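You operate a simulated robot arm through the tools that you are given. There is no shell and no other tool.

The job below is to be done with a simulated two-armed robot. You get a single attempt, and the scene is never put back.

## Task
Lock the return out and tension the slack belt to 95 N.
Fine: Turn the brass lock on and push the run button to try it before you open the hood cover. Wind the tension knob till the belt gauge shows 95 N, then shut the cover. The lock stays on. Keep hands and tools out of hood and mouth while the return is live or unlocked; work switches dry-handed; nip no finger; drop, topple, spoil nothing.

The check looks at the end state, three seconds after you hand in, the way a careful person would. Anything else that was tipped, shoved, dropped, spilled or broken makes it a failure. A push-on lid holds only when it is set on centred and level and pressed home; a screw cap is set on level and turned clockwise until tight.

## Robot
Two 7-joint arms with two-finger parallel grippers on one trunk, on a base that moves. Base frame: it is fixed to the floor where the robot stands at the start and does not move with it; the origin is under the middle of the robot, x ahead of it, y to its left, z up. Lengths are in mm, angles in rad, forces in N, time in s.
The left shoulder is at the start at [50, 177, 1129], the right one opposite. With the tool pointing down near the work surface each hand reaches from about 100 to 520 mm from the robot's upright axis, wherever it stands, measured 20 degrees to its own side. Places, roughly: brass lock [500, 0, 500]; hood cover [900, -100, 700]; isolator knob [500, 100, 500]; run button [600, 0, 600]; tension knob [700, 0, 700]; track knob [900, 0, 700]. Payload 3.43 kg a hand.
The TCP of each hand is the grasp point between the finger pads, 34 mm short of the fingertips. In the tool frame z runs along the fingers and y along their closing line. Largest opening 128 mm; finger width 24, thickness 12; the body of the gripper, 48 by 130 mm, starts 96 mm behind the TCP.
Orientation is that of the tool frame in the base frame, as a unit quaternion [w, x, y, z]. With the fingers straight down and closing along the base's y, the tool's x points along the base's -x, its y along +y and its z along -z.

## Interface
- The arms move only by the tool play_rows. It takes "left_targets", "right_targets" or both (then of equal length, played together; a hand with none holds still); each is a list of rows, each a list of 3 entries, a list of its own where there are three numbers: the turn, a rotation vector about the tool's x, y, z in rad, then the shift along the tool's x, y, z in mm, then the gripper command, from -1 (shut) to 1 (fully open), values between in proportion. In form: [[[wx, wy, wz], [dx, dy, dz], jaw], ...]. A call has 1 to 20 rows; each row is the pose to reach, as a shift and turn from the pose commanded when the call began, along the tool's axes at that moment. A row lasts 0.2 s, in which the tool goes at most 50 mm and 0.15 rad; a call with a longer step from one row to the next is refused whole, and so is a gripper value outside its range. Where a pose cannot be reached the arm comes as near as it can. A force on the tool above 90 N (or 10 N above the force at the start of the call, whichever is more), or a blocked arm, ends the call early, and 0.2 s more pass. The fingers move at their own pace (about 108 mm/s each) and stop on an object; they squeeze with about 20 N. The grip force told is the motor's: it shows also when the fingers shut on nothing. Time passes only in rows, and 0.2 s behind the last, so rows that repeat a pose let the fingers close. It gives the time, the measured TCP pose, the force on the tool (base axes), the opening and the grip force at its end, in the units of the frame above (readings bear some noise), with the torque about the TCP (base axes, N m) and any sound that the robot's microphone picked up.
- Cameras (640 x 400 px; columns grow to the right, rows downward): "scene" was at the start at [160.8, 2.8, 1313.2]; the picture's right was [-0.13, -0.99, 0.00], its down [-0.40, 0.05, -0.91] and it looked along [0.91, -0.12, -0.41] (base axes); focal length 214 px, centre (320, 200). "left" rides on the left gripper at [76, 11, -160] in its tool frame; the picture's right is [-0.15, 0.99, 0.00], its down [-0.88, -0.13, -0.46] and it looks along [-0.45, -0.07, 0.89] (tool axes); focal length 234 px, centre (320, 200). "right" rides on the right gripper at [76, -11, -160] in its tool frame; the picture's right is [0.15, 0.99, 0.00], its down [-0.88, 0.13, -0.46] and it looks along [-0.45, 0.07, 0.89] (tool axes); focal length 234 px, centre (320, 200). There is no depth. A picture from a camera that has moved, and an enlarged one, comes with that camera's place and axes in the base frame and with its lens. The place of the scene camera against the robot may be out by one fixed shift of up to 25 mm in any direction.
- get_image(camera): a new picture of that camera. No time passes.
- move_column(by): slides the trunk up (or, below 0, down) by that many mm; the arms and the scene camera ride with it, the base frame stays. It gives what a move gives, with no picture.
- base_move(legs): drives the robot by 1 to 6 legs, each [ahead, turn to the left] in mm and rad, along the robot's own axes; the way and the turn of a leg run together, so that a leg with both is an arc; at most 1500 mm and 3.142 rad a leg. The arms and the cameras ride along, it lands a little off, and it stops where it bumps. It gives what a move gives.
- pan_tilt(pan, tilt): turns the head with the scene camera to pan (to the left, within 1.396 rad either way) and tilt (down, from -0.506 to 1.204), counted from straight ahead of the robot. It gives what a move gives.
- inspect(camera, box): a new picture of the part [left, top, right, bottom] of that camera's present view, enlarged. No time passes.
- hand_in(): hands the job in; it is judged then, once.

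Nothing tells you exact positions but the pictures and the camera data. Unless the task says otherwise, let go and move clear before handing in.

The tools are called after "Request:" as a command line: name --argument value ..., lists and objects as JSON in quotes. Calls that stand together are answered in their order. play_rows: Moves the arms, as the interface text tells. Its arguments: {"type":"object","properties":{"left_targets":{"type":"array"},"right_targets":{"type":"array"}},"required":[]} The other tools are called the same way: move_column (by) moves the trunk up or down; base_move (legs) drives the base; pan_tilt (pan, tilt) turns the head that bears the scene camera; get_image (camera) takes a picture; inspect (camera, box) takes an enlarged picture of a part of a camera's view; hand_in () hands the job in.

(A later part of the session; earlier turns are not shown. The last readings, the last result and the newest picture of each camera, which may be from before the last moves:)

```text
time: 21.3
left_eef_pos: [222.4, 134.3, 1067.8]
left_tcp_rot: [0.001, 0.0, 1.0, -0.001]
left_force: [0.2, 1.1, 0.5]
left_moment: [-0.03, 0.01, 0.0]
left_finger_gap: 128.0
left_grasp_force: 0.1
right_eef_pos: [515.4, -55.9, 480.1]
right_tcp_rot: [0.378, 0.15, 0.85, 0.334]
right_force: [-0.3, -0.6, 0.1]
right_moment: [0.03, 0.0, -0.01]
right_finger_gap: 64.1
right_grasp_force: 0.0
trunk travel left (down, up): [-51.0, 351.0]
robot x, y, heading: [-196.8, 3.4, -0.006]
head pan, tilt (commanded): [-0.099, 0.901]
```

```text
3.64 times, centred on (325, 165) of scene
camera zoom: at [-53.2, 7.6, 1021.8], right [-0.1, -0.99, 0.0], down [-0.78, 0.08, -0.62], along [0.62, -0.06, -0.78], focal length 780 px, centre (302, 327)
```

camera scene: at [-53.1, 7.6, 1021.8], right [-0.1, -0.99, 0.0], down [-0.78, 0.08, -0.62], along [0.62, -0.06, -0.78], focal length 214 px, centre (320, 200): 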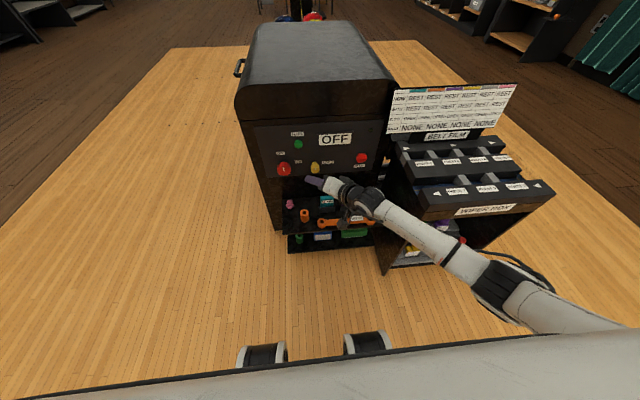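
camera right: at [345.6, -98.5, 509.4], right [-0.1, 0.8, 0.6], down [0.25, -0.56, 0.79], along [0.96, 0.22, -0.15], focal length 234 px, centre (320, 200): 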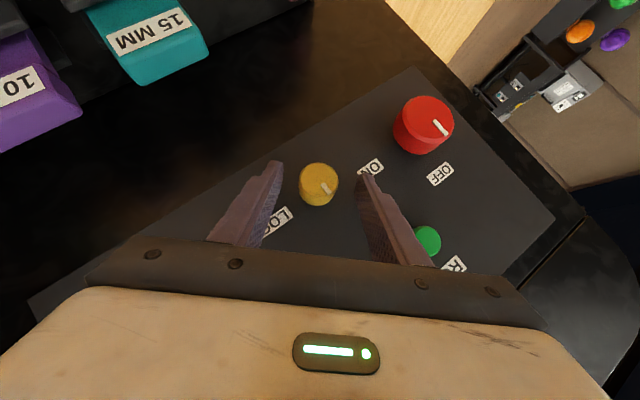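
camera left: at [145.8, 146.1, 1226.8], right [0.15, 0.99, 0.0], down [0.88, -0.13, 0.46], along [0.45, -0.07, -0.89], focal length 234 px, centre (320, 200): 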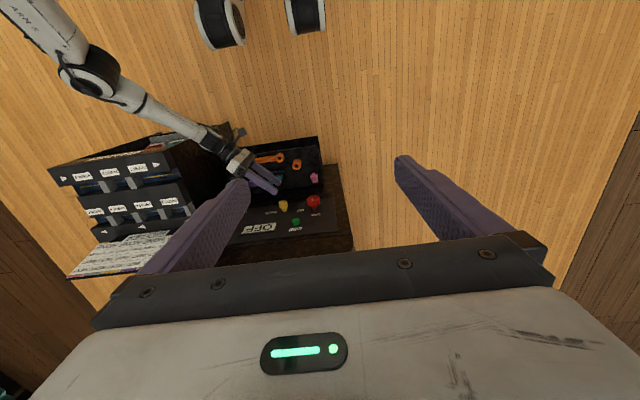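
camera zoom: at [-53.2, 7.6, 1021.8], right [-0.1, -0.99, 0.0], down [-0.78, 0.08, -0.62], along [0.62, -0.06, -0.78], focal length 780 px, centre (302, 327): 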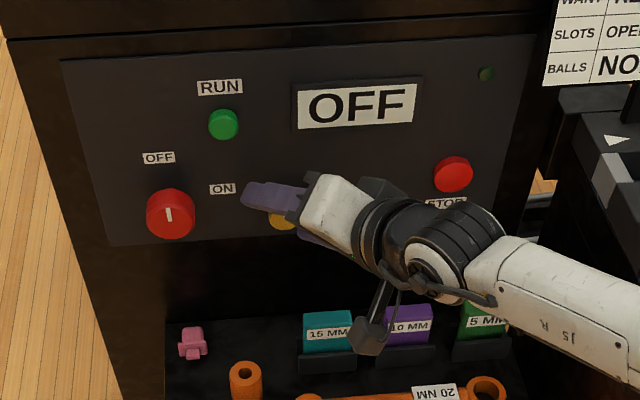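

The lock head is between the pads. Closing gently to grip it.

Request:
play_rows --right_targets '[[[0, 0, 0], [0, 0, 0], -0.3], [[0, 0, 0], [0, 0, 0], -1], [[0, 0, 0], [0, 0, 0], -1], [[0, 0, 0], [0, 0, 0], -1]]'

Request:
get_image --camera "right"

```text
time: 22.3
left_eef_pos: [223.9, 135.4, 1067.7]
left_tcp_rot: [0.001, 0.0, 1.0, -0.001]
left_force: [0.2, -0.9, 0.2]
left_moment: [0.0, 0.0, 0.0]
left_finger_gap: 128.1
left_grasp_force: 0.0
right_eef_pos: [514.6, -58.1, 479.8]
right_tcp_rot: [0.378, 0.151, 0.851, 0.333]
right_force: [0.8, -2.6, -3.8]
right_moment: [-0.06, -0.25, 0.07]
right_finger_gap: 31.5
right_grasp_force: 44.9
trunk travel left (down, up): [-51.0, 351.0]
robot x, y, heading: [-197.6, -1.1, -0.002]
head pan, tilt (commanded): [-0.099, 0.901]
```

```text
taken
camera right: at [345.4, -99.4, 508.6], right [-0.09, 0.8, 0.59], down [0.25, -0.56, 0.79], along [0.96, 0.22, -0.15], focal length 234 px, centre (320, 200)
```

right: 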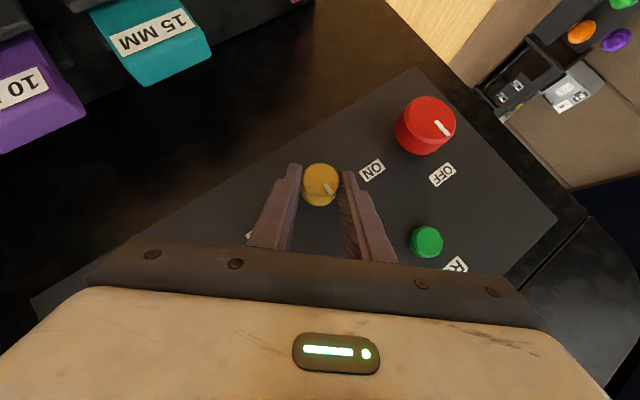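

The lock is gripped (gap 31.5 mm). Now twisting it clockwise about its own axis by about 46°.

Request:
play_rows --right_targets '[[[-0.067, 0, 0.075], [0, -1.1, 0], -1], [[-0.133, 0, 0.149], [0.2, -2.2, 0.1], -1], [[-0.2, 0, 0.224], [0.4, -3.3, 0.3], -1], [[-0.267, 0, 0.299], [0.6, -4.3, 0.6], -1], [[-0.334, 0, 0.374], [1.0, -5.3, 0.9], -1], [[-0.4, 0, 0.448], [1.4, -6.2, 1.3], -1], [[-0.467, 0, 0.523], [1.9, -7.1, 1.7], -1], [[-0.534, 0, 0.598], [2.5, -7.9, 2.2], -1]]'

Request:
get_image --camera "right"

Request:
inspect --camera "scene" --box '[250, 110, 400, 220]'

```text
time: 24.1
left_eef_pos: [230.0, 134.2, 1064.1]
left_tcp_rot: [-0.002, 0.001, 1.0, -0.001]
left_force: [-0.3, 0.0, 0.8]
left_moment: [0.0, -0.03, -0.02]
left_finger_gap: 127.9
left_grasp_force: 0.2
right_eef_pos: [500.0, -61.9, 470.8]
right_tcp_rot: [0.287, 0.301, 0.661, 0.624]
right_force: [39.4, -0.3, -58.2]
right_moment: [-0.73, 0.42, -0.46]
right_finger_gap: 31.5
right_grasp_force: 45.3
right hand out of reach, approached as far as the arm can: row 7, 8
trunk travel left (down, up): [-51.0, 351.0]
robot x, y, heading: [-195.7, 0.3, -0.002]
head pan, tilt (commanded): [-0.099, 0.901]
```

```text
taken
camera right: at [331.1, -109.4, 469.1], right [-0.06, 0.15, 0.99], down [0.24, -0.96, 0.16], along [0.97, 0.24, 0.02], focal length 234 px, centre (320, 200)
```

right: 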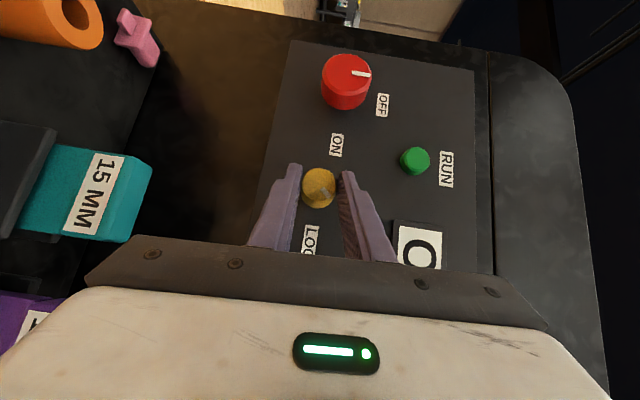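

```text
3.64 times, centred on (325, 165) of scene
camera zoom: at [-47.1, 7.4, 1020.0], right [-0.1, -0.99, 0.0], down [-0.78, 0.08, -0.61], along [0.61, -0.06, -0.79], focal length 780 px, centre (302, 327)
```

zoom: 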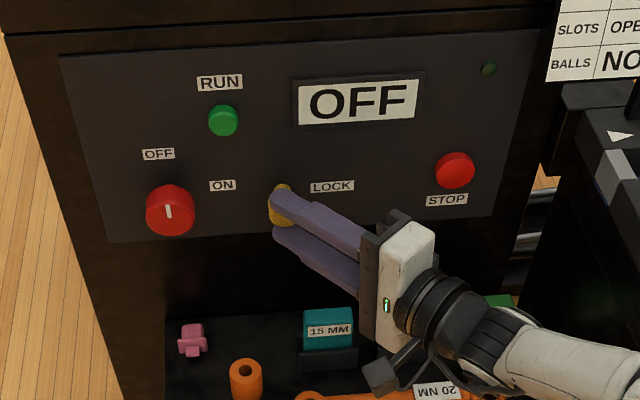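

The lock turned with the hand, but the arm hit a reach limit near the end and is now pulling on the knob (about 70 N). I'll ease that load before letting go.

Request:
play_rows --right_targets '[[[0, 0, 0], [0, -6, 0], -1]]'

```text
time: 24.5
left_eef_pos: [228.6, 134.0, 1065.1]
left_tcp_rot: [-0.003, 0.0, 1.0, -0.001]
left_force: [-0.3, -0.8, -0.3]
left_moment: [0.01, -0.01, -0.04]
left_finger_gap: 128.0
left_grasp_force: 0.0
right_eef_pos: [499.4, -61.5, 471.4]
right_tcp_rot: [0.288, 0.3, 0.66, 0.626]
right_force: [38.5, -0.7, -56.3]
right_moment: [-0.72, 0.49, -0.53]
right_finger_gap: 31.6
right_grasp_force: 44.7
right hand out of reach, approached as far as the arm can: row 1
trunk travel left (down, up): [-51.0, 351.0]
robot x, y, heading: [-195.6, 1.5, -0.009]
head pan, tilt (commanded): [-0.099, 0.901]
```

Still loaded because the arm is stretched. I'll open the jaws gradually so the load bleeds off gently.

Request:
play_rows --right_targets '[[[0, 0, 0], [0, 0, 0], -0.47], [[0, 0, 0], [0, 0, 0], -0.4], [[0, 0, 0], [0, 0, 0], -0.25], [[0, 0, 0], [0, 0, 0], 0], [[0, 0, 0], [0, 0, 0], 0]]'

Request:
get_image --camera "right"

Request:
inspect --camera "scene" --box '[250, 110, 400, 220]'

```text
time: 25.7
left_eef_pos: [222.3, 136.3, 1067.2]
left_tcp_rot: [0.001, 0.0, 1.0, -0.001]
left_force: [-0.8, -0.9, 0.6]
left_moment: [-0.02, 0.0, -0.04]
left_finger_gap: 128.0
left_grasp_force: 0.1
right_eef_pos: [496.8, -55.5, 488.5]
right_tcp_rot: [0.289, 0.287, 0.652, 0.64]
right_force: [-1.6, 2.0, -6.8]
right_moment: [0.04, 0.18, 0.06]
right_finger_gap: 67.6
right_grasp_force: 3.7
trunk travel left (down, up): [-51.0, 351.0]
robot x, y, heading: [-197.0, 1.8, -0.007]
head pan, tilt (commanded): [-0.099, 0.901]
```

```text
taken
camera right: at [329.7, -105.8, 478.2], right [-0.09, 0.13, 0.99], down [0.25, -0.96, 0.15], along [0.96, 0.26, 0.06], focal length 234 px, centre (320, 200)
```

right: 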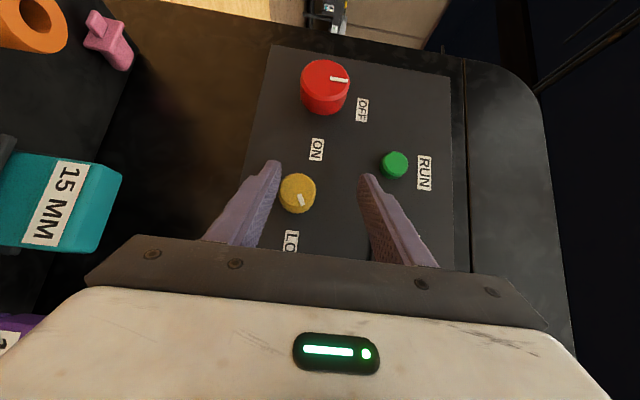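

```text
3.64 times, centred on (325, 165) of scene
camera zoom: at [-52.6, 7.7, 1021.8], right [-0.1, -0.99, 0.0], down [-0.78, 0.08, -0.62], along [0.62, -0.06, -0.78], focal length 780 px, centre (302, 327)
```

zoom: 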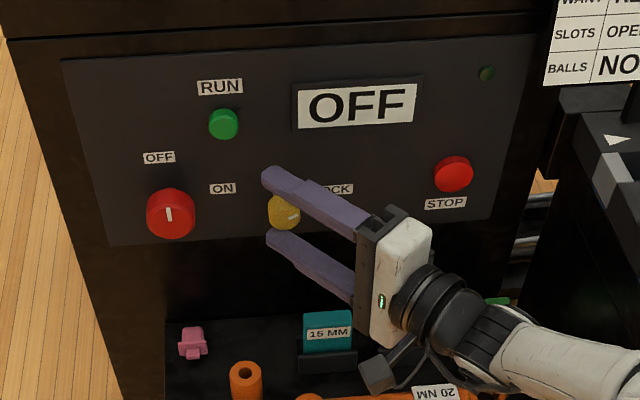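

The lock's mark has swung most of the way to LOCK. I'll zoom in to see the exact angle.

Request:
inspect --camera "right" --box '[260, 40, 380, 260]'

Request:
inspect --camera "scene" --box '[290, 150, 340, 180]'

```text
1.82 times, centred on (320, 150) of right
camera zoom: at [329.7, -105.8, 478.2], right [-0.09, 0.13, 0.99], down [0.25, -0.96, 0.15], along [0.96, 0.26, 0.06], focal length 426 px, centre (320, 291)
```

zoom: 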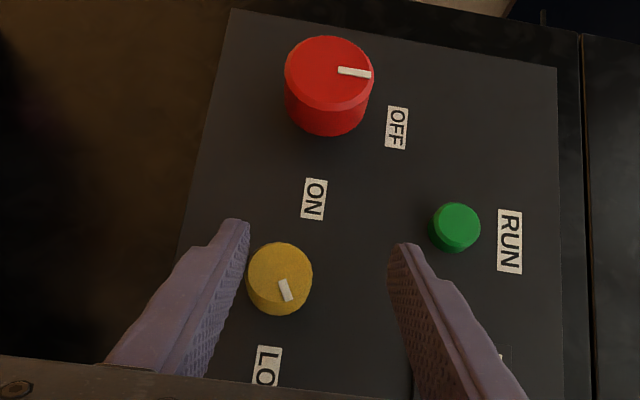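

```text
12.80 times, centred on (315, 165) of scene
camera zoom: at [-52.6, 7.7, 1021.8], right [-0.1, -0.99, 0.0], down [-0.78, 0.08, -0.62], along [0.62, -0.06, -0.78], focal length 2745 px, centre (384, 648)
```

zoom: 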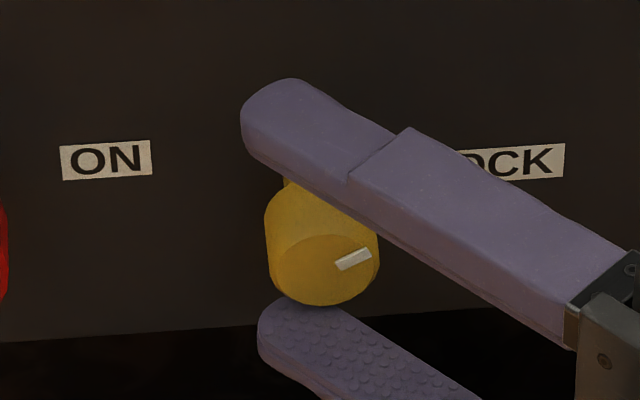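

The lock is around 50–60° turned and needs roughly 35° more. I'll centre the jaws, back the hand out, and move the base 75 mm closer so the next twist is well within reach.

Request:
play_rows --right_targets '[[[0, 0, 0], [0, -13, 0], 0], [[0, 0, 0], [16, -13, -18], 0], [[0, 0, 0], [32, -13, -36], 0], [[0, 0, 0], [48, -13, -54], 0], [[0, 0, 0], [64, -13, -72], 0], [[0, 0, 0], [64, -13, -72], 0]]'

Request:
get_image --camera "right"

Request:
get_image --camera "scene"

```text
time: 27.1
left_eef_pos: [222.4, 135.4, 1067.6]
left_tcp_rot: [0.002, 0.0, 1.0, -0.002]
left_force: [0.2, -0.4, -0.6]
left_moment: [0.0, 0.01, -0.04]
left_finger_gap: 128.0
left_grasp_force: 0.2
right_eef_pos: [401.9, -57.0, 473.9]
right_tcp_rot: [0.29, 0.288, 0.652, 0.639]
right_force: [0.3, -0.1, -0.4]
right_moment: [0.03, 0.03, 0.03]
right_finger_gap: 64.1
right_grasp_force: 0.1
right hand out of reach, approached as far as the arm can: row 1
trunk travel left (down, up): [-51.0, 351.0]
robot x, y, heading: [-200.3, 1.7, -0.001]
head pan, tilt (commanded): [-0.099, 0.901]
```

```text
taken
camera right: at [232.5, -107.2, 463.9], right [-0.09, 0.13, 0.99], down [0.25, -0.96, 0.15], along [0.96, 0.26, 0.06], focal length 234 px, centre (320, 200)
```

right: 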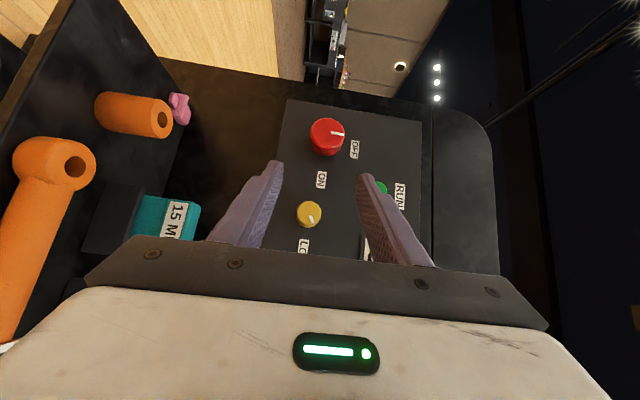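

```text
taken
camera scene: at [-53.2, 7.6, 1021.8], right [-0.1, -0.99, 0.0], down [-0.78, 0.08, -0.62], along [0.62, -0.06, -0.78], focal length 214 px, centre (320, 200)
```

scene: 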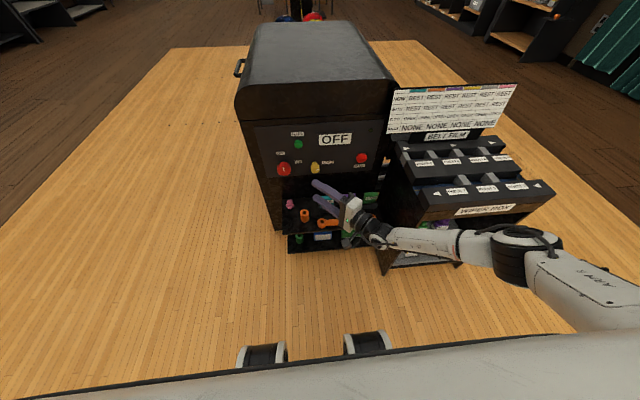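

To keep the right elbow away from the score stand, I'll raise the hand, untwist it in open air back to the elbow-high posture, and only then move closer.

Request:
play_rows --right_targets '[[[0, 0, 0], [0, 40, -10], 0], [[0, 0, 0], [0, 80, -10], 0], [[0, 0, 0], [0, 120, -10], 0], [[0.0946, 0, -0.1059], [0, 150, -10], 0], [[0.1892, 0, -0.2118], [0, 160, -10], 0], [[0.2838, 0, -0.3177], [0, 160, -10], 0], [[0.3784, 0, -0.4236], [0, 160, -10], 0], [[0.473, 0, -0.5295], [0, 160, -10], 0], [[0.5676, 0, -0.6354], [0, 160, -10], 0], [[0.6622, 0, -0.7413], [0, 160, -10], 0], [[0.7568, 0, -0.8472], [0, 160, -10], 0], [[0.8514, 0, -0.9531], [0, 160, -10], 0], [[0.946, 0, -1.059], [0, 160, -10], 0], [[1.0405, 0, -1.165], [0, 160, -10], 0], [[1.0405, 0, -1.165], [0, 160, -10], 0]]'

Request:
get_image --camera "right"

Request:
get_image --camera "scene"

```text
time: 30.3
left_eef_pos: [222.3, 136.3, 1068.3]
left_tcp_rot: [0.001, 0.0, 1.0, -0.002]
left_force: [-0.5, 0.2, 0.7]
left_moment: [-0.02, 0.01, 0.01]
left_finger_gap: 128.0
left_grasp_force: 0.1
right_eef_pos: [403.8, -55.7, 630.2]
right_tcp_rot: [0.38, 0.143, 0.855, 0.323]
right_force: [-0.5, 0.2, -0.4]
right_moment: [-0.02, -0.03, 0.0]
right_finger_gap: 64.1
right_grasp_force: 0.0
right hand out of reach, approached as far as the arm can: row 4, 9, 10, 11, 12, 13, 14, 15
trunk travel left (down, up): [-51.0, 351.0]
robot x, y, heading: [-197.9, 0.9, 0.0]
head pan, tilt (commanded): [-0.099, 0.901]
```

```text
taken
camera right: at [236.0, -97.6, 660.6], right [-0.1, 0.82, 0.57], down [0.25, -0.53, 0.81], along [0.96, 0.22, -0.15], focal length 234 px, centre (320, 200)
```

right: 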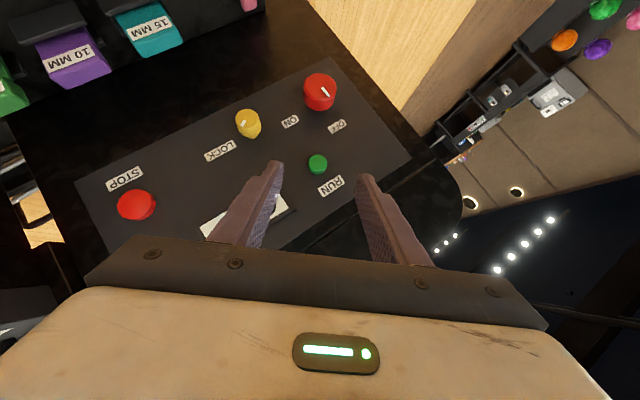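

```text
taken
camera scene: at [-53.2, 7.6, 1021.8], right [-0.1, -0.99, 0.0], down [-0.78, 0.08, -0.62], along [0.62, -0.06, -0.78], focal length 214 px, centre (320, 200)
```

scene: 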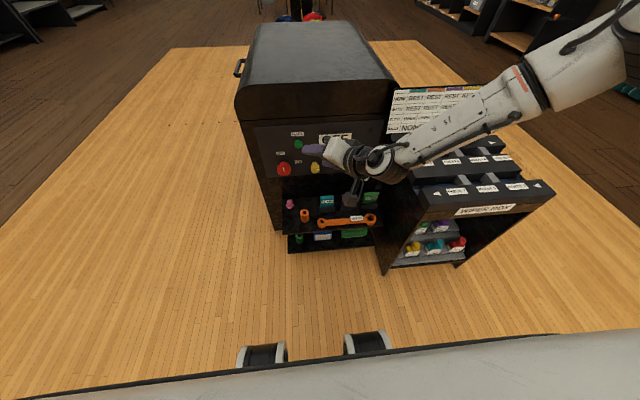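

The hand stopped at about 41° twist with the elbow high. I'll look at the lock's mark from here.

Request:
inspect --camera "right" --box '[190, 60, 350, 170]'

Request:
inspect --camera "scene" --box '[290, 150, 340, 180]'

```text
3.64 times, centred on (270, 115) of right
camera zoom: at [236.0, -97.6, 660.6], right [-0.1, 0.82, 0.57], down [0.25, -0.53, 0.81], along [0.96, 0.22, -0.15], focal length 852 px, centre (502, 509)
```

zoom: 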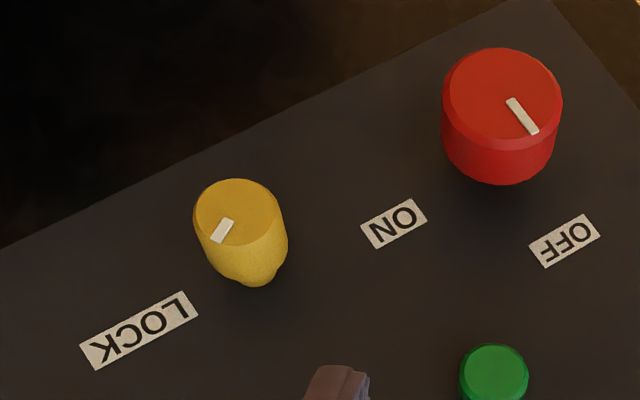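

```text
12.80 times, centred on (315, 165) of scene
camera zoom: at [-53.2, 7.6, 1021.8], right [-0.1, -0.99, 0.0], down [-0.78, 0.08, -0.62], along [0.62, -0.06, -0.78], focal length 2745 px, centre (384, 648)
```

zoom: 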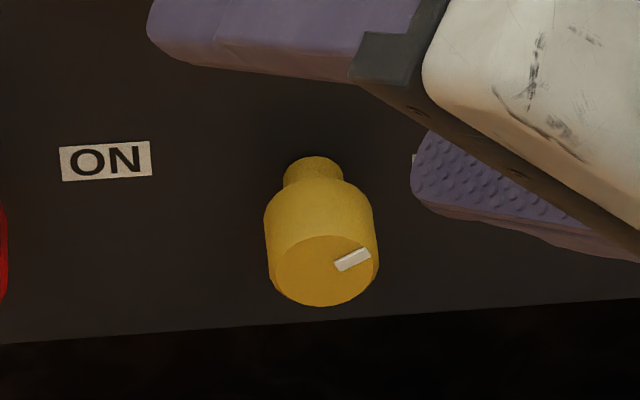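

The lock is about 62° round, needing roughly 28° more. That remaining twist fits between 43° and 75° of hand twist, which was reachable from here, so I'll go back to the pre-grip pose without moving the base.

Request:
play_rows --right_targets '[[[0, 0, 0], [10, -25, 20], 0], [[0, 0, 0], [25, -50, 45], 0], [[0, 0, 0], [42, -75, 73], 0], [[0, 0, 0], [59, -100, 101.7], 0], [[0, 0, 0], [59, -100, 101.7], 0]]'

Request:
get_image --camera "right"

Request:
get_image --camera "scene"

```text
time: 31.5
left_eef_pos: [223.1, 135.7, 1068.1]
left_tcp_rot: [0.001, 0.0, 1.0, -0.001]
left_force: [0.2, 0.7, 0.3]
left_moment: [0.02, 0.01, -0.04]
left_finger_gap: 127.9
left_grasp_force: 0.1
right_eef_pos: [443.3, -56.9, 481.4]
right_tcp_rot: [0.381, 0.142, 0.855, 0.323]
right_force: [1.0, 0.2, -0.3]
right_moment: [0.01, -0.01, -0.01]
right_finger_gap: 63.8
right_grasp_force: 0.0
trunk travel left (down, up): [-51.0, 351.0]
robot x, y, heading: [-198.1, 1.5, -0.002]
head pan, tilt (commanded): [-0.099, 0.901]
```

```text
taken
camera right: at [275.0, -99.1, 511.5], right [-0.1, 0.82, 0.57], down [0.25, -0.53, 0.81], along [0.96, 0.22, -0.15], focal length 234 px, centre (320, 200)
```

right: 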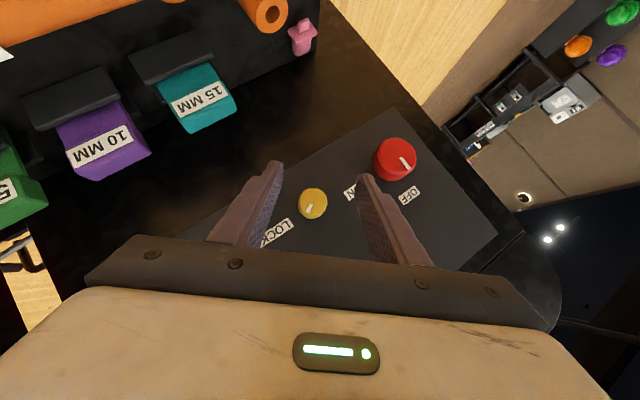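

```text
taken
camera scene: at [-53.1, 7.6, 1021.8], right [-0.1, -0.99, 0.0], down [-0.78, 0.08, -0.62], along [0.62, -0.06, -0.78], focal length 214 px, centre (320, 200)
```

scene: 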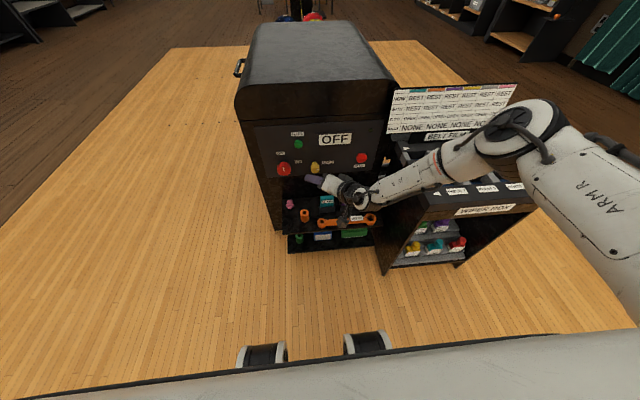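

The hand is back in front of the lock, elbow high this time. I'll rehearse the remaining twist just short of the knob to see the arm stays in this posture.

Request:
play_rows --right_targets '[[[0, 0, 0], [-18, 0, 20], 0], [[-0.067, 0, 0.075], [-18, -1.2, 20], 0], [[-0.133, 0, 0.149], [-17.8, -2.4, 20.2], 0], [[-0.2, 0, 0.224], [-17.6, -3.5, 20.4], 0], [[-0.267, 0, 0.299], [-17.3, -4.7, 20.6], 0], [[-0.334, 0, 0.374], [-16.9, -5.8, 21], 0], [[-0.4, 0, 0.448], [-16.4, -6.8, 21.4], 0], [[-0.4, 0, 0.448], [-16.4, -6.8, 21.4], 0]]'

Request:
get_image --camera "scene"

```text
time: 33.3
left_eef_pos: [221.9, 135.2, 1069.4]
left_tcp_rot: [0.001, 0.001, 1.0, -0.001]
left_force: [-0.3, 0.0, 0.8]
left_moment: [-0.03, -0.01, 0.02]
left_finger_gap: 127.9
left_grasp_force: 0.1
right_eef_pos: [468.1, -60.6, 474.6]
right_tcp_rot: [0.32, 0.249, 0.722, 0.561]
right_force: [0.5, -0.5, -0.7]
right_moment: [0.01, -0.01, -0.01]
right_finger_gap: 64.1
right_grasp_force: 0.1
trunk travel left (down, up): [-51.0, 351.0]
robot x, y, heading: [-194.9, -2.5, -0.003]
head pan, tilt (commanded): [-0.099, 0.901]
```

```text
taken
camera scene: at [-53.1, 7.6, 1021.8], right [-0.1, -0.99, 0.0], down [-0.78, 0.08, -0.62], along [0.62, -0.06, -0.78], focal length 214 px, centre (320, 200)
```

scene: 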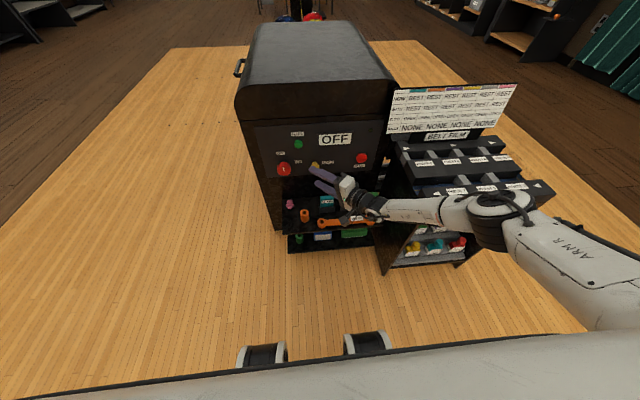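

The twist is smooth and clear of the score stand. I'll untwist to the start angle, then advance over the knob.

Request:
play_rows --right_targets '[[[0.067, 0, -0.075], [0, 1.2, 0], 0], [[0.133, 0, -0.149], [0.2, 2.4, 0.2], 0], [[0.2, 0, -0.224], [0.4, 3.5, 0.4], 0], [[0.267, 0, -0.299], [0.7, 4.7, 0.6], 0], [[0.334, 0, -0.374], [1.1, 5.8, 1.0], 0], [[0.4, 0, -0.448], [1.6, 6.8, 1.4], 0], [[0.4, 0, -0.448], [1.6, 6.8, 1.4], 0]]'

Request:
get_image --camera "right"

```text
time: 34.9
left_eef_pos: [221.6, 135.3, 1068.0]
left_tcp_rot: [0.0, 0.0, 1.0, 0.0]
left_force: [0.3, 0.2, -0.9]
left_moment: [0.01, 0.0, 0.0]
left_finger_gap: 128.1
left_grasp_force: 0.1
right_eef_pos: [468.6, -56.0, 480.6]
right_tcp_rot: [0.381, 0.142, 0.855, 0.321]
right_force: [0.1, -0.6, -1.5]
right_moment: [-0.02, -0.04, 0.02]
right_finger_gap: 64.0
right_grasp_force: 0.1
trunk travel left (down, up): [-51.0, 351.0]
robot x, y, heading: [-196.1, 0.8, -0.002]
head pan, tilt (commanded): [-0.099, 0.901]
```

```text
taken
camera right: at [300.0, -98.8, 511.0], right [-0.1, 0.82, 0.57], down [0.25, -0.53, 0.81], along [0.96, 0.22, -0.15], focal length 234 px, centre (320, 200)
```

right: 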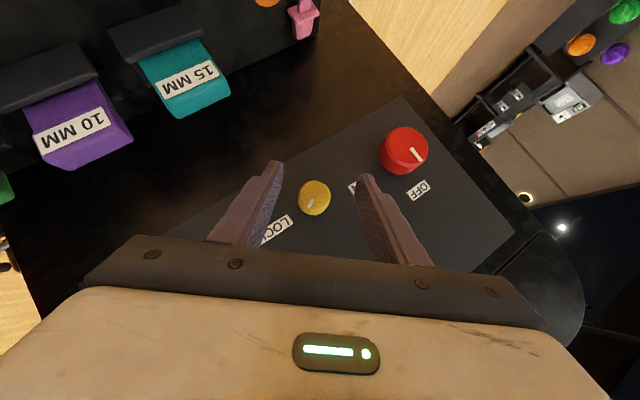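

Advancing over the knob with a small centring correction, then closing.

Request:
play_rows --right_targets '[[[0, 0, 0], [-12, -1, 13], 0], [[0, 0, 0], [-22, -2, 24], 0], [[0, 0, 0], [-30.8, -2.5, 34.1], 0], [[0, 0, 0], [-30.8, -2.5, 34.1], 0], [[0, 0, 0], [-30.8, -2.5, 34.1], -0.3], [[0, 0, 0], [-30.8, -2.5, 34.1], -1], [[0, 0, 0], [-30.8, -2.5, 34.1], -1], [[0, 0, 0], [-30.8, -2.5, 34.1], -1]]'

Request:
get_image --camera "right"

```text
time: 36.7
left_eef_pos: [222.3, 135.9, 1067.5]
left_tcp_rot: [0.002, 0.0, 1.0, -0.001]
left_force: [-0.1, -0.5, -0.8]
left_moment: [-0.02, 0.01, 0.03]
left_finger_gap: 128.3
left_grasp_force: 0.1
right_eef_pos: [515.3, -57.9, 480.5]
right_tcp_rot: [0.381, 0.14, 0.854, 0.324]
right_force: [2.9, 9.2, 4.6]
right_moment: [0.15, 0.35, 0.01]
right_finger_gap: 31.6
right_grasp_force: 45.3
trunk travel left (down, up): [-51.0, 351.0]
robot x, y, heading: [-195.3, 4.0, -0.003]
head pan, tilt (commanded): [-0.099, 0.901]
```

```text
taken
camera right: at [346.5, -100.4, 509.6], right [-0.1, 0.81, 0.57], down [0.25, -0.53, 0.81], along [0.96, 0.23, -0.15], focal length 234 px, centre (320, 200)
```

right: 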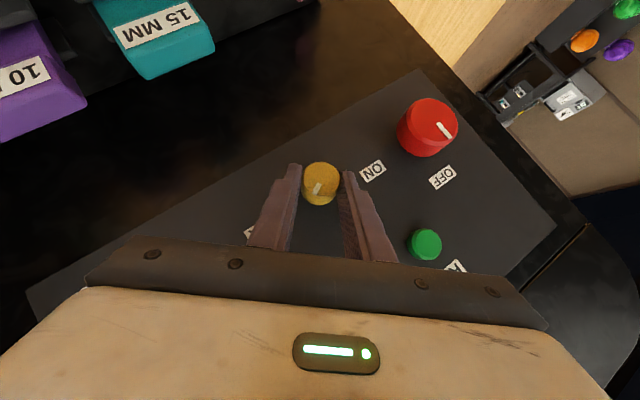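

Gripped again. Twisting clockwise about 30° to reach LOCK.

Request:
play_rows --right_targets '[[[-0.067, 0, 0.075], [0, -1.2, 0], -1], [[-0.133, 0, 0.149], [0.2, -2.4, 0.2], -1], [[-0.2, 0, 0.224], [0.4, -3.5, 0.4], -1], [[-0.267, 0, 0.299], [0.7, -4.7, 0.6], -1], [[-0.334, 0, 0.374], [1.1, -5.8, 1.0], -1], [[-0.334, 0, 0.374], [1.1, -5.8, 1.0], -1]]'

Request:
get_image --camera "right"

Request:
inspect --camera "scene" --box '[250, 110, 400, 220]'

```text
time: 38.1
left_eef_pos: [222.1, 135.8, 1067.3]
left_tcp_rot: [0.0, 0.0, 1.0, -0.001]
left_force: [0.2, 1.0, 0.2]
left_moment: [0.02, 0.04, 0.02]
left_finger_gap: 127.9
left_grasp_force: 0.1
right_eef_pos: [515.5, -59.5, 472.9]
right_tcp_rot: [0.332, 0.232, 0.748, 0.526]
right_force: [12.7, 6.9, 2.9]
right_moment: [0.05, -0.08, 0.59]
right_finger_gap: 31.8
right_grasp_force: 45.4
right hand out of reach, approached as far as the arm can: row 2, 3
trunk travel left (down, up): [-51.0, 351.0]
robot x, y, heading: [-196.2, -2.6, 0.002]
head pan, tilt (commanded): [-0.099, 0.901]
```

```text
taken
camera right: at [347.2, -112.5, 480.5], right [-0.1, 0.44, 0.89], down [0.25, -0.86, 0.45], along [0.96, 0.27, -0.03], focal length 234 px, centre (320, 200)
```

right: 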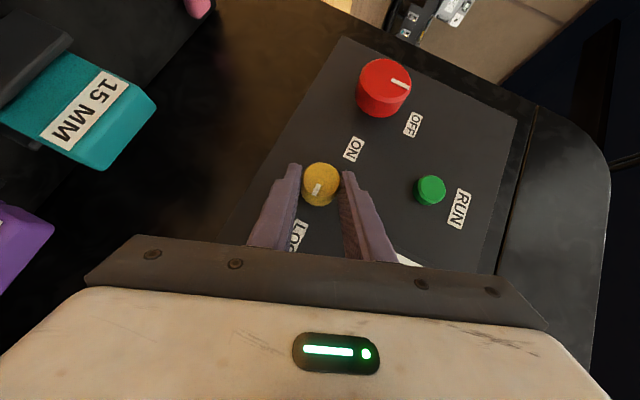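

```text
3.64 times, centred on (325, 165) of scene
camera zoom: at [-52.9, 8.0, 1021.7], right [-0.1, -0.99, 0.0], down [-0.78, 0.08, -0.62], along [0.62, -0.06, -0.78], focal length 780 px, centre (302, 327)
```

zoom: 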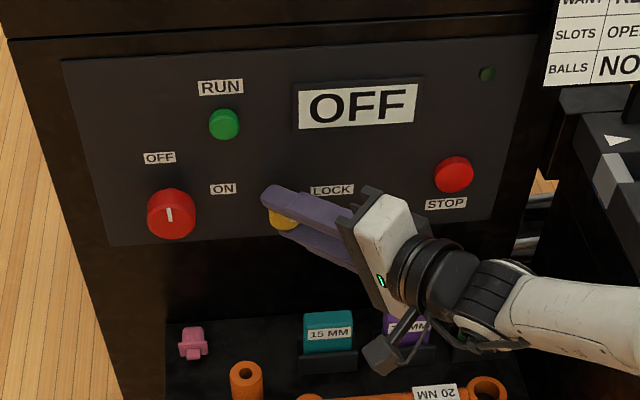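

I'll check the lock's mark against the isolator's while still holding.

Request:
inspect --camera "right" --box '[270, 40, 430, 250]'

```text
1.90 times, centred on (350, 145) of right
camera zoom: at [347.2, -112.5, 480.5], right [-0.1, 0.44, 0.89], down [0.25, -0.86, 0.45], along [0.96, 0.27, -0.03], focal length 446 px, centre (263, 305)
```

zoom: 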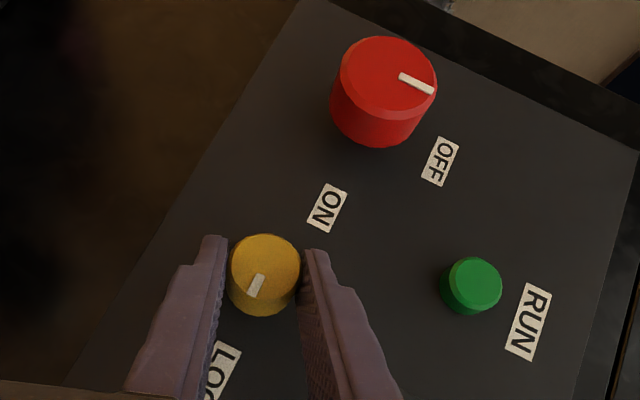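

The mark is about 84° round with no stop felt yet. A little more twist to bring it fully to LOCK.

Request:
play_rows --right_targets '[[[-0.047, 0, 0.052], [0.1, -0.8, 0.1], -1], [[-0.093, 0, 0.105], [0.2, -1.7, 0.2], -1], [[-0.093, 0, 0.105], [0.2, -1.7, 0.2], -1]]'

Request:
inspect --camera "right" --box '[270, 40, 430, 250]'

```text
time: 38.9
left_eef_pos: [224.4, 135.1, 1065.9]
left_tcp_rot: [-0.001, 0.001, 1.0, -0.001]
left_force: [1.1, 0.1, 0.3]
left_moment: [0.0, 0.0, -0.01]
left_finger_gap: 127.9
left_grasp_force: 0.0
right_eef_pos: [513.0, -63.2, 472.9]
right_tcp_rot: [0.315, 0.259, 0.712, 0.572]
right_force: [33.8, 7.9, -17.6]
right_moment: [-0.19, -0.54, 0.01]
right_finger_gap: 31.5
right_grasp_force: 45.0
right hand out of reach, approached as far as the arm can: row 2, 3
trunk travel left (down, up): [-51.0, 351.0]
robot x, y, heading: [-196.9, 1.4, -0.002]
head pan, tilt (commanded): [-0.099, 0.901]
```

```text
1.90 times, centred on (350, 145) of right
camera zoom: at [345.3, -113.4, 473.9], right [-0.09, 0.32, 0.94], down [0.25, -0.91, 0.33], along [0.96, 0.27, 0.0], focal length 446 px, centre (263, 305)
```

zoom: 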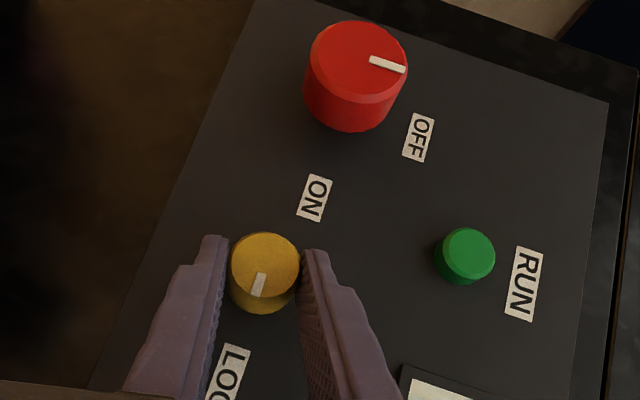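

The lock's mark now sits square to the isolator's, pointing at LOCK. Releasing gradually, then backing out.

Request:
play_rows --right_targets '[[[0, 0, 0], [0, 0, 0], -0.46], [[0, 0, 0], [0, 0, 0], -0.4], [[0, 0, 0], [0, 0, 0], -0.2], [[0, 0, 0], [0, 0, 0], 0], [[0, 0, 0], [0, 0, 0], 0]]'

Request:
inspect --camera "right" --box '[230, 30, 430, 250]'

Request:
inspect --camera "scene" --box '[260, 120, 380, 190]'

```text
time: 40.1
left_eef_pos: [221.6, 135.3, 1067.3]
left_tcp_rot: [0.001, 0.0, 1.0, -0.001]
left_force: [0.6, -0.2, 0.3]
left_moment: [0.01, 0.03, -0.04]
left_finger_gap: 127.9
left_grasp_force: 0.1
right_eef_pos: [512.5, -61.2, 477.3]
right_tcp_rot: [0.315, 0.256, 0.71, 0.575]
right_force: [0.0, 0.4, 0.1]
right_moment: [-0.01, 0.02, -0.01]
right_finger_gap: 64.2
right_grasp_force: 0.1
trunk travel left (down, up): [-51.0, 351.0]
robot x, y, heading: [-199.3, 1.9, -0.002]
head pan, tilt (commanded): [-0.099, 0.901]
```

```text
1.82 times, centred on (330, 140) of right
camera zoom: at [344.4, -112.6, 476.7], right [-0.1, 0.31, 0.95], down [0.25, -0.91, 0.33], along [0.96, 0.27, 0.01], focal length 426 px, centre (302, 309)
```

zoom: 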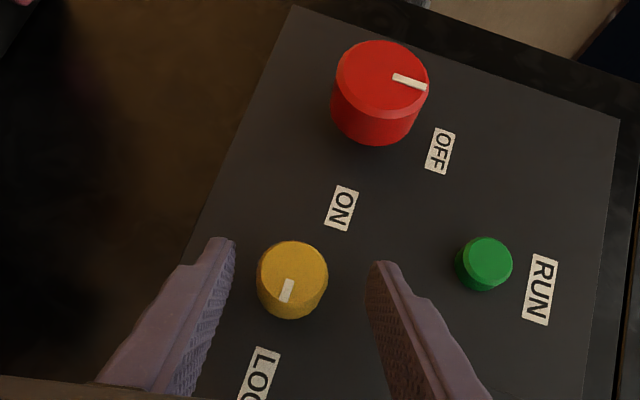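

```text
5.33 times, centred on (320, 155) of scene
camera zoom: at [-53.1, 7.6, 1021.8], right [-0.1, -0.99, 0.0], down [-0.78, 0.08, -0.62], along [0.62, -0.06, -0.78], focal length 1144 px, centre (320, 440)
```

zoom: 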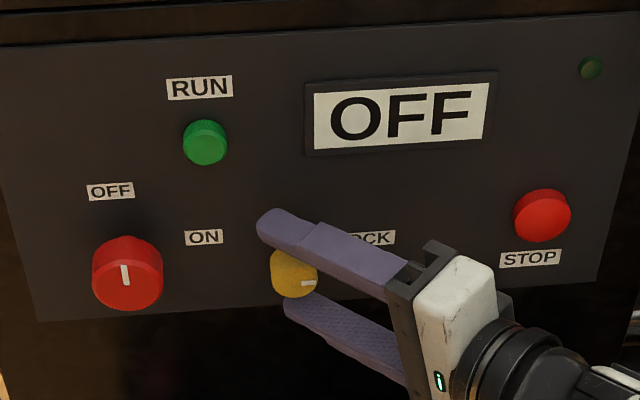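

The lock is on LOCK and released cleanly. Now I'll back out, rise in front of the RUN button and close the jaws to use the tip as a pusher.

Request:
play_rows --right_targets '[[[0, 0, 0], [17, 0, -19], 0], [[0, 0, 0], [34, 0, -38], 0], [[0, 0, 0], [50.2, 0, -55.7], 0], [[0, 0, 0], [58, 35, -49], -0.5], [[0, 0, 0], [66, 70, -42], -1], [[0, 0, 0], [73.4, 103.7, -34.8], -1], [[0, 0, 0], [73.4, 103.7, -34.8], -1]]'

Request:
get_image --camera "right"

Request:
get_image --camera "scene"

```text
time: 41.7
left_eef_pos: [222.1, 134.3, 1067.8]
left_tcp_rot: [0.001, 0.0, 1.0, -0.001]
left_force: [0.3, -0.2, 0.9]
left_moment: [0.01, 0.0, 0.0]
left_finger_gap: 127.9
left_grasp_force: 0.1
right_eef_pos: [437.7, -7.0, 572.4]
right_tcp_rot: [0.315, 0.257, 0.711, 0.574]
right_force: [0.2, 0.6, 0.1]
right_moment: [0.01, -0.02, -0.01]
right_finger_gap: 0.2
right_grasp_force: 20.3
right hand out of reach, approached as far as the arm can: row 1
trunk travel left (down, up): [-51.0, 351.0]
robot x, y, heading: [-197.1, 2.0, -0.002]
head pan, tilt (commanded): [-0.099, 0.901]
```

```text
taken
camera right: at [269.2, -59.3, 571.3], right [-0.1, 0.31, 0.95], down [0.25, -0.91, 0.33], along [0.96, 0.27, 0.01], focal length 234 px, centre (320, 200)
```

right: 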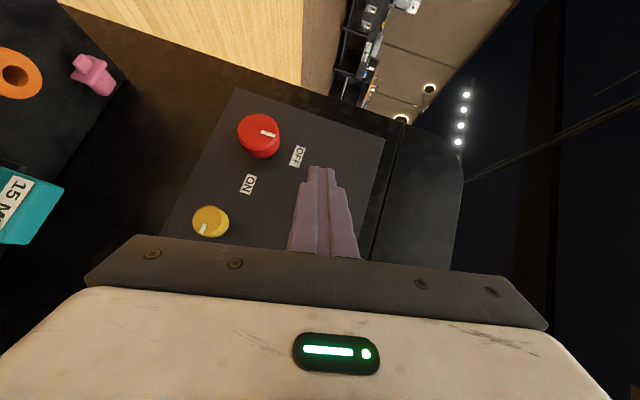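

```text
taken
camera scene: at [-53.2, 7.6, 1021.8], right [-0.1, -0.99, 0.0], down [-0.78, 0.08, -0.62], along [0.62, -0.06, -0.78], focal length 214 px, centre (320, 200)
```

scene: 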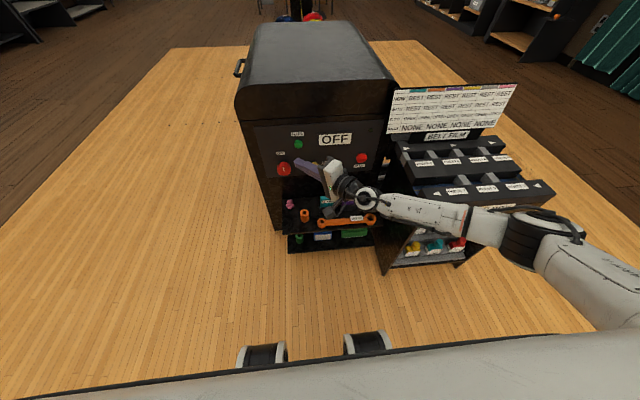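

RUN triangulates to about (548, 3, 564). I'll advance the closed fingertips onto it gently and read the force and display.

Request:
play_rows --right_targets '[[[0, 0, 0], [-15, -6.2, 13.3], -1], [[0, 0, 0], [-31.7, -6.2, 31.9], -1], [[0, 0, 0], [-45.1, -6.2, 46.7], -1], [[0, 0, 0], [-50.4, -6.2, 52.7], -1], [[0, 0, 0], [-53.1, -6.2, 55.6], -1], [[0, 0, 0], [-55.8, -6.2, 58.6], -1]]'

Request:
inspect --camera "scene" --box '[250, 100, 400, 200]'

Request:
get_image --camera "right"

```text
time: 43.1
left_eef_pos: [221.8, 135.1, 1068.5]
left_tcp_rot: [0.002, 0.0, 1.0, -0.001]
left_force: [0.1, 0.1, -0.1]
left_moment: [-0.03, 0.02, 0.0]
left_finger_gap: 127.8
left_grasp_force: 0.0
right_eef_pos: [516.5, -11.0, 565.6]
right_tcp_rot: [0.315, 0.256, 0.711, 0.574]
right_force: [-14.7, -5.2, 0.0]
right_moment: [-0.1, 0.08, 0.03]
right_finger_gap: 0.1
right_grasp_force: 20.4
trunk travel left (down, up): [-51.0, 351.0]
robot x, y, heading: [-199.6, 0.7, -0.007]
head pan, tilt (commanded): [-0.099, 0.901]
```

```text
4.00 times, centred on (325, 150) of scene
camera zoom: at [-53.8, 7.4, 1021.8], right [-0.1, -0.99, 0.0], down [-0.78, 0.08, -0.62], along [0.62, -0.06, -0.78], focal length 858 px, centre (300, 400)
```

zoom: 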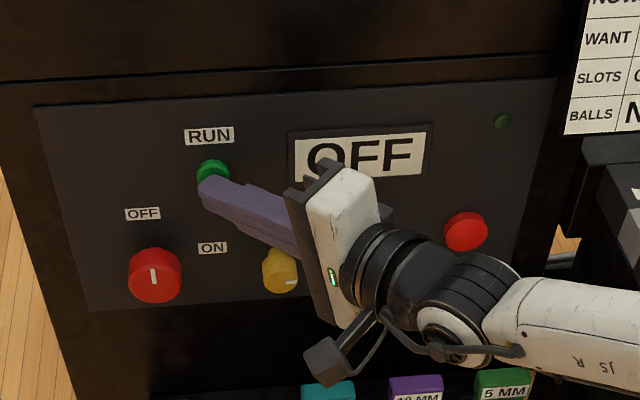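

```text
taken
camera right: at [348.7, -63.8, 565.2], right [-0.1, 0.31, 0.94], down [0.25, -0.91, 0.33], along [0.96, 0.27, 0.01], focal length 234 px, centre (320, 200)
```

right: 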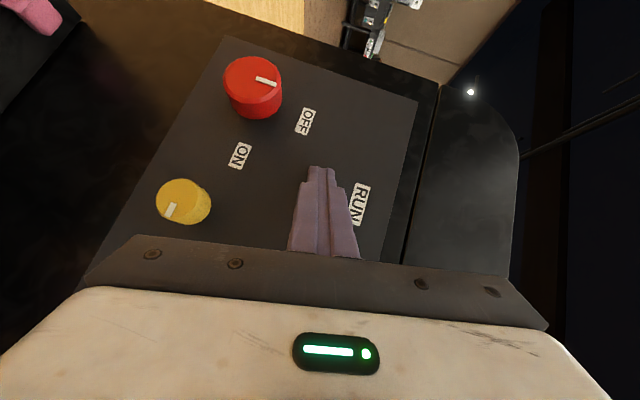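

Contact on RUN at about 15 N. Pressing a few millimetres further to be sure it registers.

Request:
play_rows --right_targets '[[[0, 0, 0], [-2, 0, 2.2], -1], [[0, 0, 0], [-4, 0, 4.4], -1], [[0, 0, 0], [-4, 0, 4.4], -1]]'

Request:
inspect --camera "scene" --box '[250, 100, 400, 200]'

```text
time: 43.9
left_eef_pos: [221.6, 134.6, 1069.5]
left_tcp_rot: [0.001, 0.0, 1.0, -0.001]
left_force: [-0.2, -0.7, 0.5]
left_moment: [-0.02, -0.01, -0.05]
left_finger_gap: 127.7
left_grasp_force: 0.0
right_eef_pos: [517.7, -9.0, 561.1]
right_tcp_rot: [0.312, 0.252, 0.713, 0.575]
right_force: [-15.9, -1.9, 3.4]
right_moment: [0.13, -0.07, 0.14]
right_finger_gap: 0.0
right_grasp_force: 19.9
trunk travel left (down, up): [-51.0, 351.0]
robot x, y, heading: [-198.8, 0.3, -0.009]
head pan, tilt (commanded): [-0.099, 0.901]
stopped in row 3 (right hand): the force on the tool passed its limit at 92 N (the readings are from after the stop); the commanded pose is now the measured one
```

```text
4.00 times, centred on (325, 150) of scene
camera zoom: at [-55.2, 6.8, 1021.8], right [-0.1, -0.99, 0.0], down [-0.78, 0.08, -0.62], along [0.62, -0.06, -0.78], focal length 858 px, centre (300, 400)
```

zoom: 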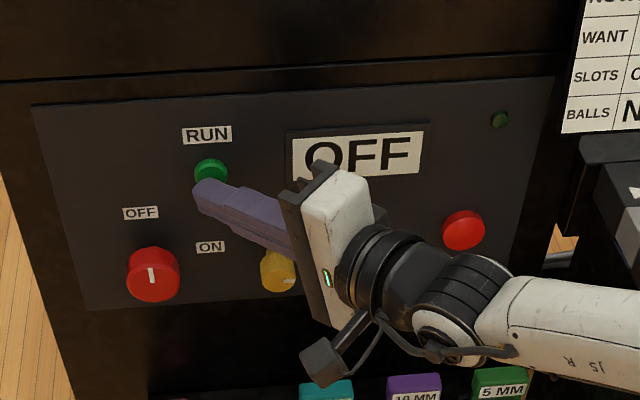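

The button bottomed out (force limit reached) and the display stayed OFF, as it should. I'll back off and check the panel and button.

Request:
play_rows --right_targets '[[[0, 0, 0], [10, 0, -11], -1], [[0, 0, 0], [24, 0, -26], -1], [[0, 0, 0], [24, 0, -26], -1]]'

Request:
inspect --camera "scene" --box '[280, 120, 340, 160]'

Request:
get_image --camera "right"

```text
time: 44.7
left_eef_pos: [220.7, 134.3, 1066.9]
left_tcp_rot: [0.001, 0.0, 1.0, -0.002]
left_force: [0.1, -0.7, -0.4]
left_moment: [0.01, 0.0, -0.02]
left_finger_gap: 128.0
left_grasp_force: 0.1
right_eef_pos: [485.8, -12.9, 560.2]
right_tcp_rot: [0.312, 0.255, 0.713, 0.574]
right_force: [-0.1, -0.8, -0.2]
right_moment: [-0.01, -0.02, 0.0]
right_finger_gap: 0.0
right_grasp_force: 19.5
trunk travel left (down, up): [-51.0, 351.0]
robot x, y, heading: [-195.7, -0.0, -0.004]
head pan, tilt (commanded): [-0.099, 0.901]
```

```text
10.00 times, centred on (310, 140) of scene
camera zoom: at [-54.2, 6.9, 1021.8], right [-0.1, -0.99, 0.0], down [-0.78, 0.08, -0.62], along [0.62, -0.06, -0.78], focal length 2145 px, centre (420, 800)
```

zoom: 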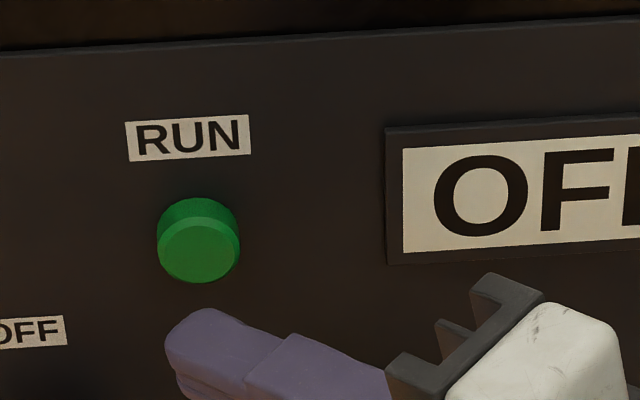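

```text
taken
camera right: at [317.2, -64.8, 560.5], right [-0.09, 0.31, 0.94], down [0.26, -0.91, 0.33], along [0.96, 0.28, 0.0], focal length 234 px, centre (320, 200)
```

right: 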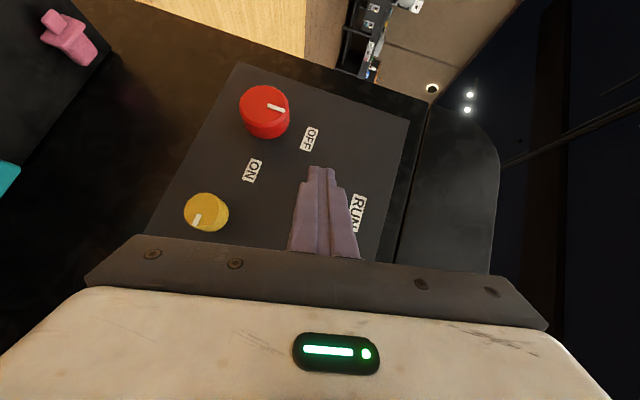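

I'll press once more, centred a bit better, and watch the button travel at high zoom to be certain the try-out registered.

Request:
play_rows --right_targets '[[[0, 0, 0], [-7, 7.4, 8], -1], [[0, 0, 0], [-15, 7.4, 18.5], -1], [[0, 0, 0], [-18, 7.4, 22], -1], [[0, 0, 0], [-20.3, 7.4, 24.7], -1], [[0, 0, 0], [-20.8, 7.4, 25.2], -1]]'

Request:
inspect --camera "scene" --box '[280, 120, 340, 160]'

Request:
inspect --camera "right" --box '[280, 130, 400, 260]'

```text
time: 45.9
left_eef_pos: [220.6, 134.7, 1067.5]
left_tcp_rot: [0.002, -0.001, 1.0, 0.0]
left_force: [0.1, -0.6, -0.6]
left_moment: [0.0, 0.02, 0.02]
left_finger_gap: 128.1
left_grasp_force: 0.1
right_eef_pos: [516.1, -7.2, 568.6]
right_tcp_rot: [0.312, 0.255, 0.713, 0.573]
right_force: [-3.8, -1.0, 0.0]
right_moment: [-0.01, 0.05, 0.05]
right_finger_gap: 0.0
right_grasp_force: 20.0
trunk travel left (down, up): [-51.0, 351.0]
robot x, y, heading: [-198.0, -1.0, -0.007]
head pan, tilt (commanded): [-0.099, 0.901]
```

```text
10.00 times, centred on (310, 140) of scene
camera zoom: at [-54.3, 6.9, 1021.7], right [-0.1, -0.99, 0.0], down [-0.78, 0.08, -0.62], along [0.62, -0.06, -0.78], focal length 2145 px, centre (420, 800)
```

zoom: 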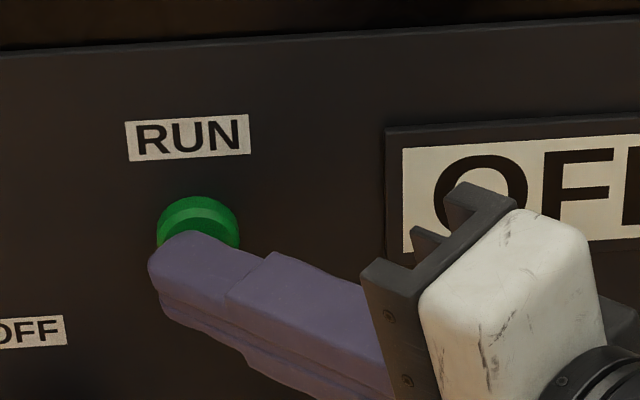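

```text
3.08 times, centred on (340, 195) of right
camera zoom: at [348.5, -61.1, 568.5], right [-0.09, 0.31, 0.94], down [0.26, -0.91, 0.33], along [0.96, 0.28, 0.0], focal length 720 px, centre (258, 215)
```

zoom: 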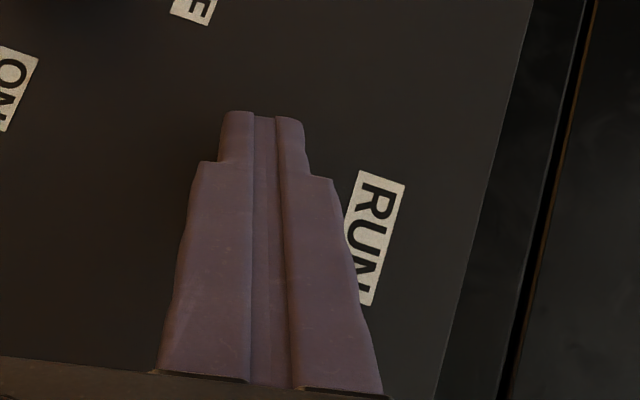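

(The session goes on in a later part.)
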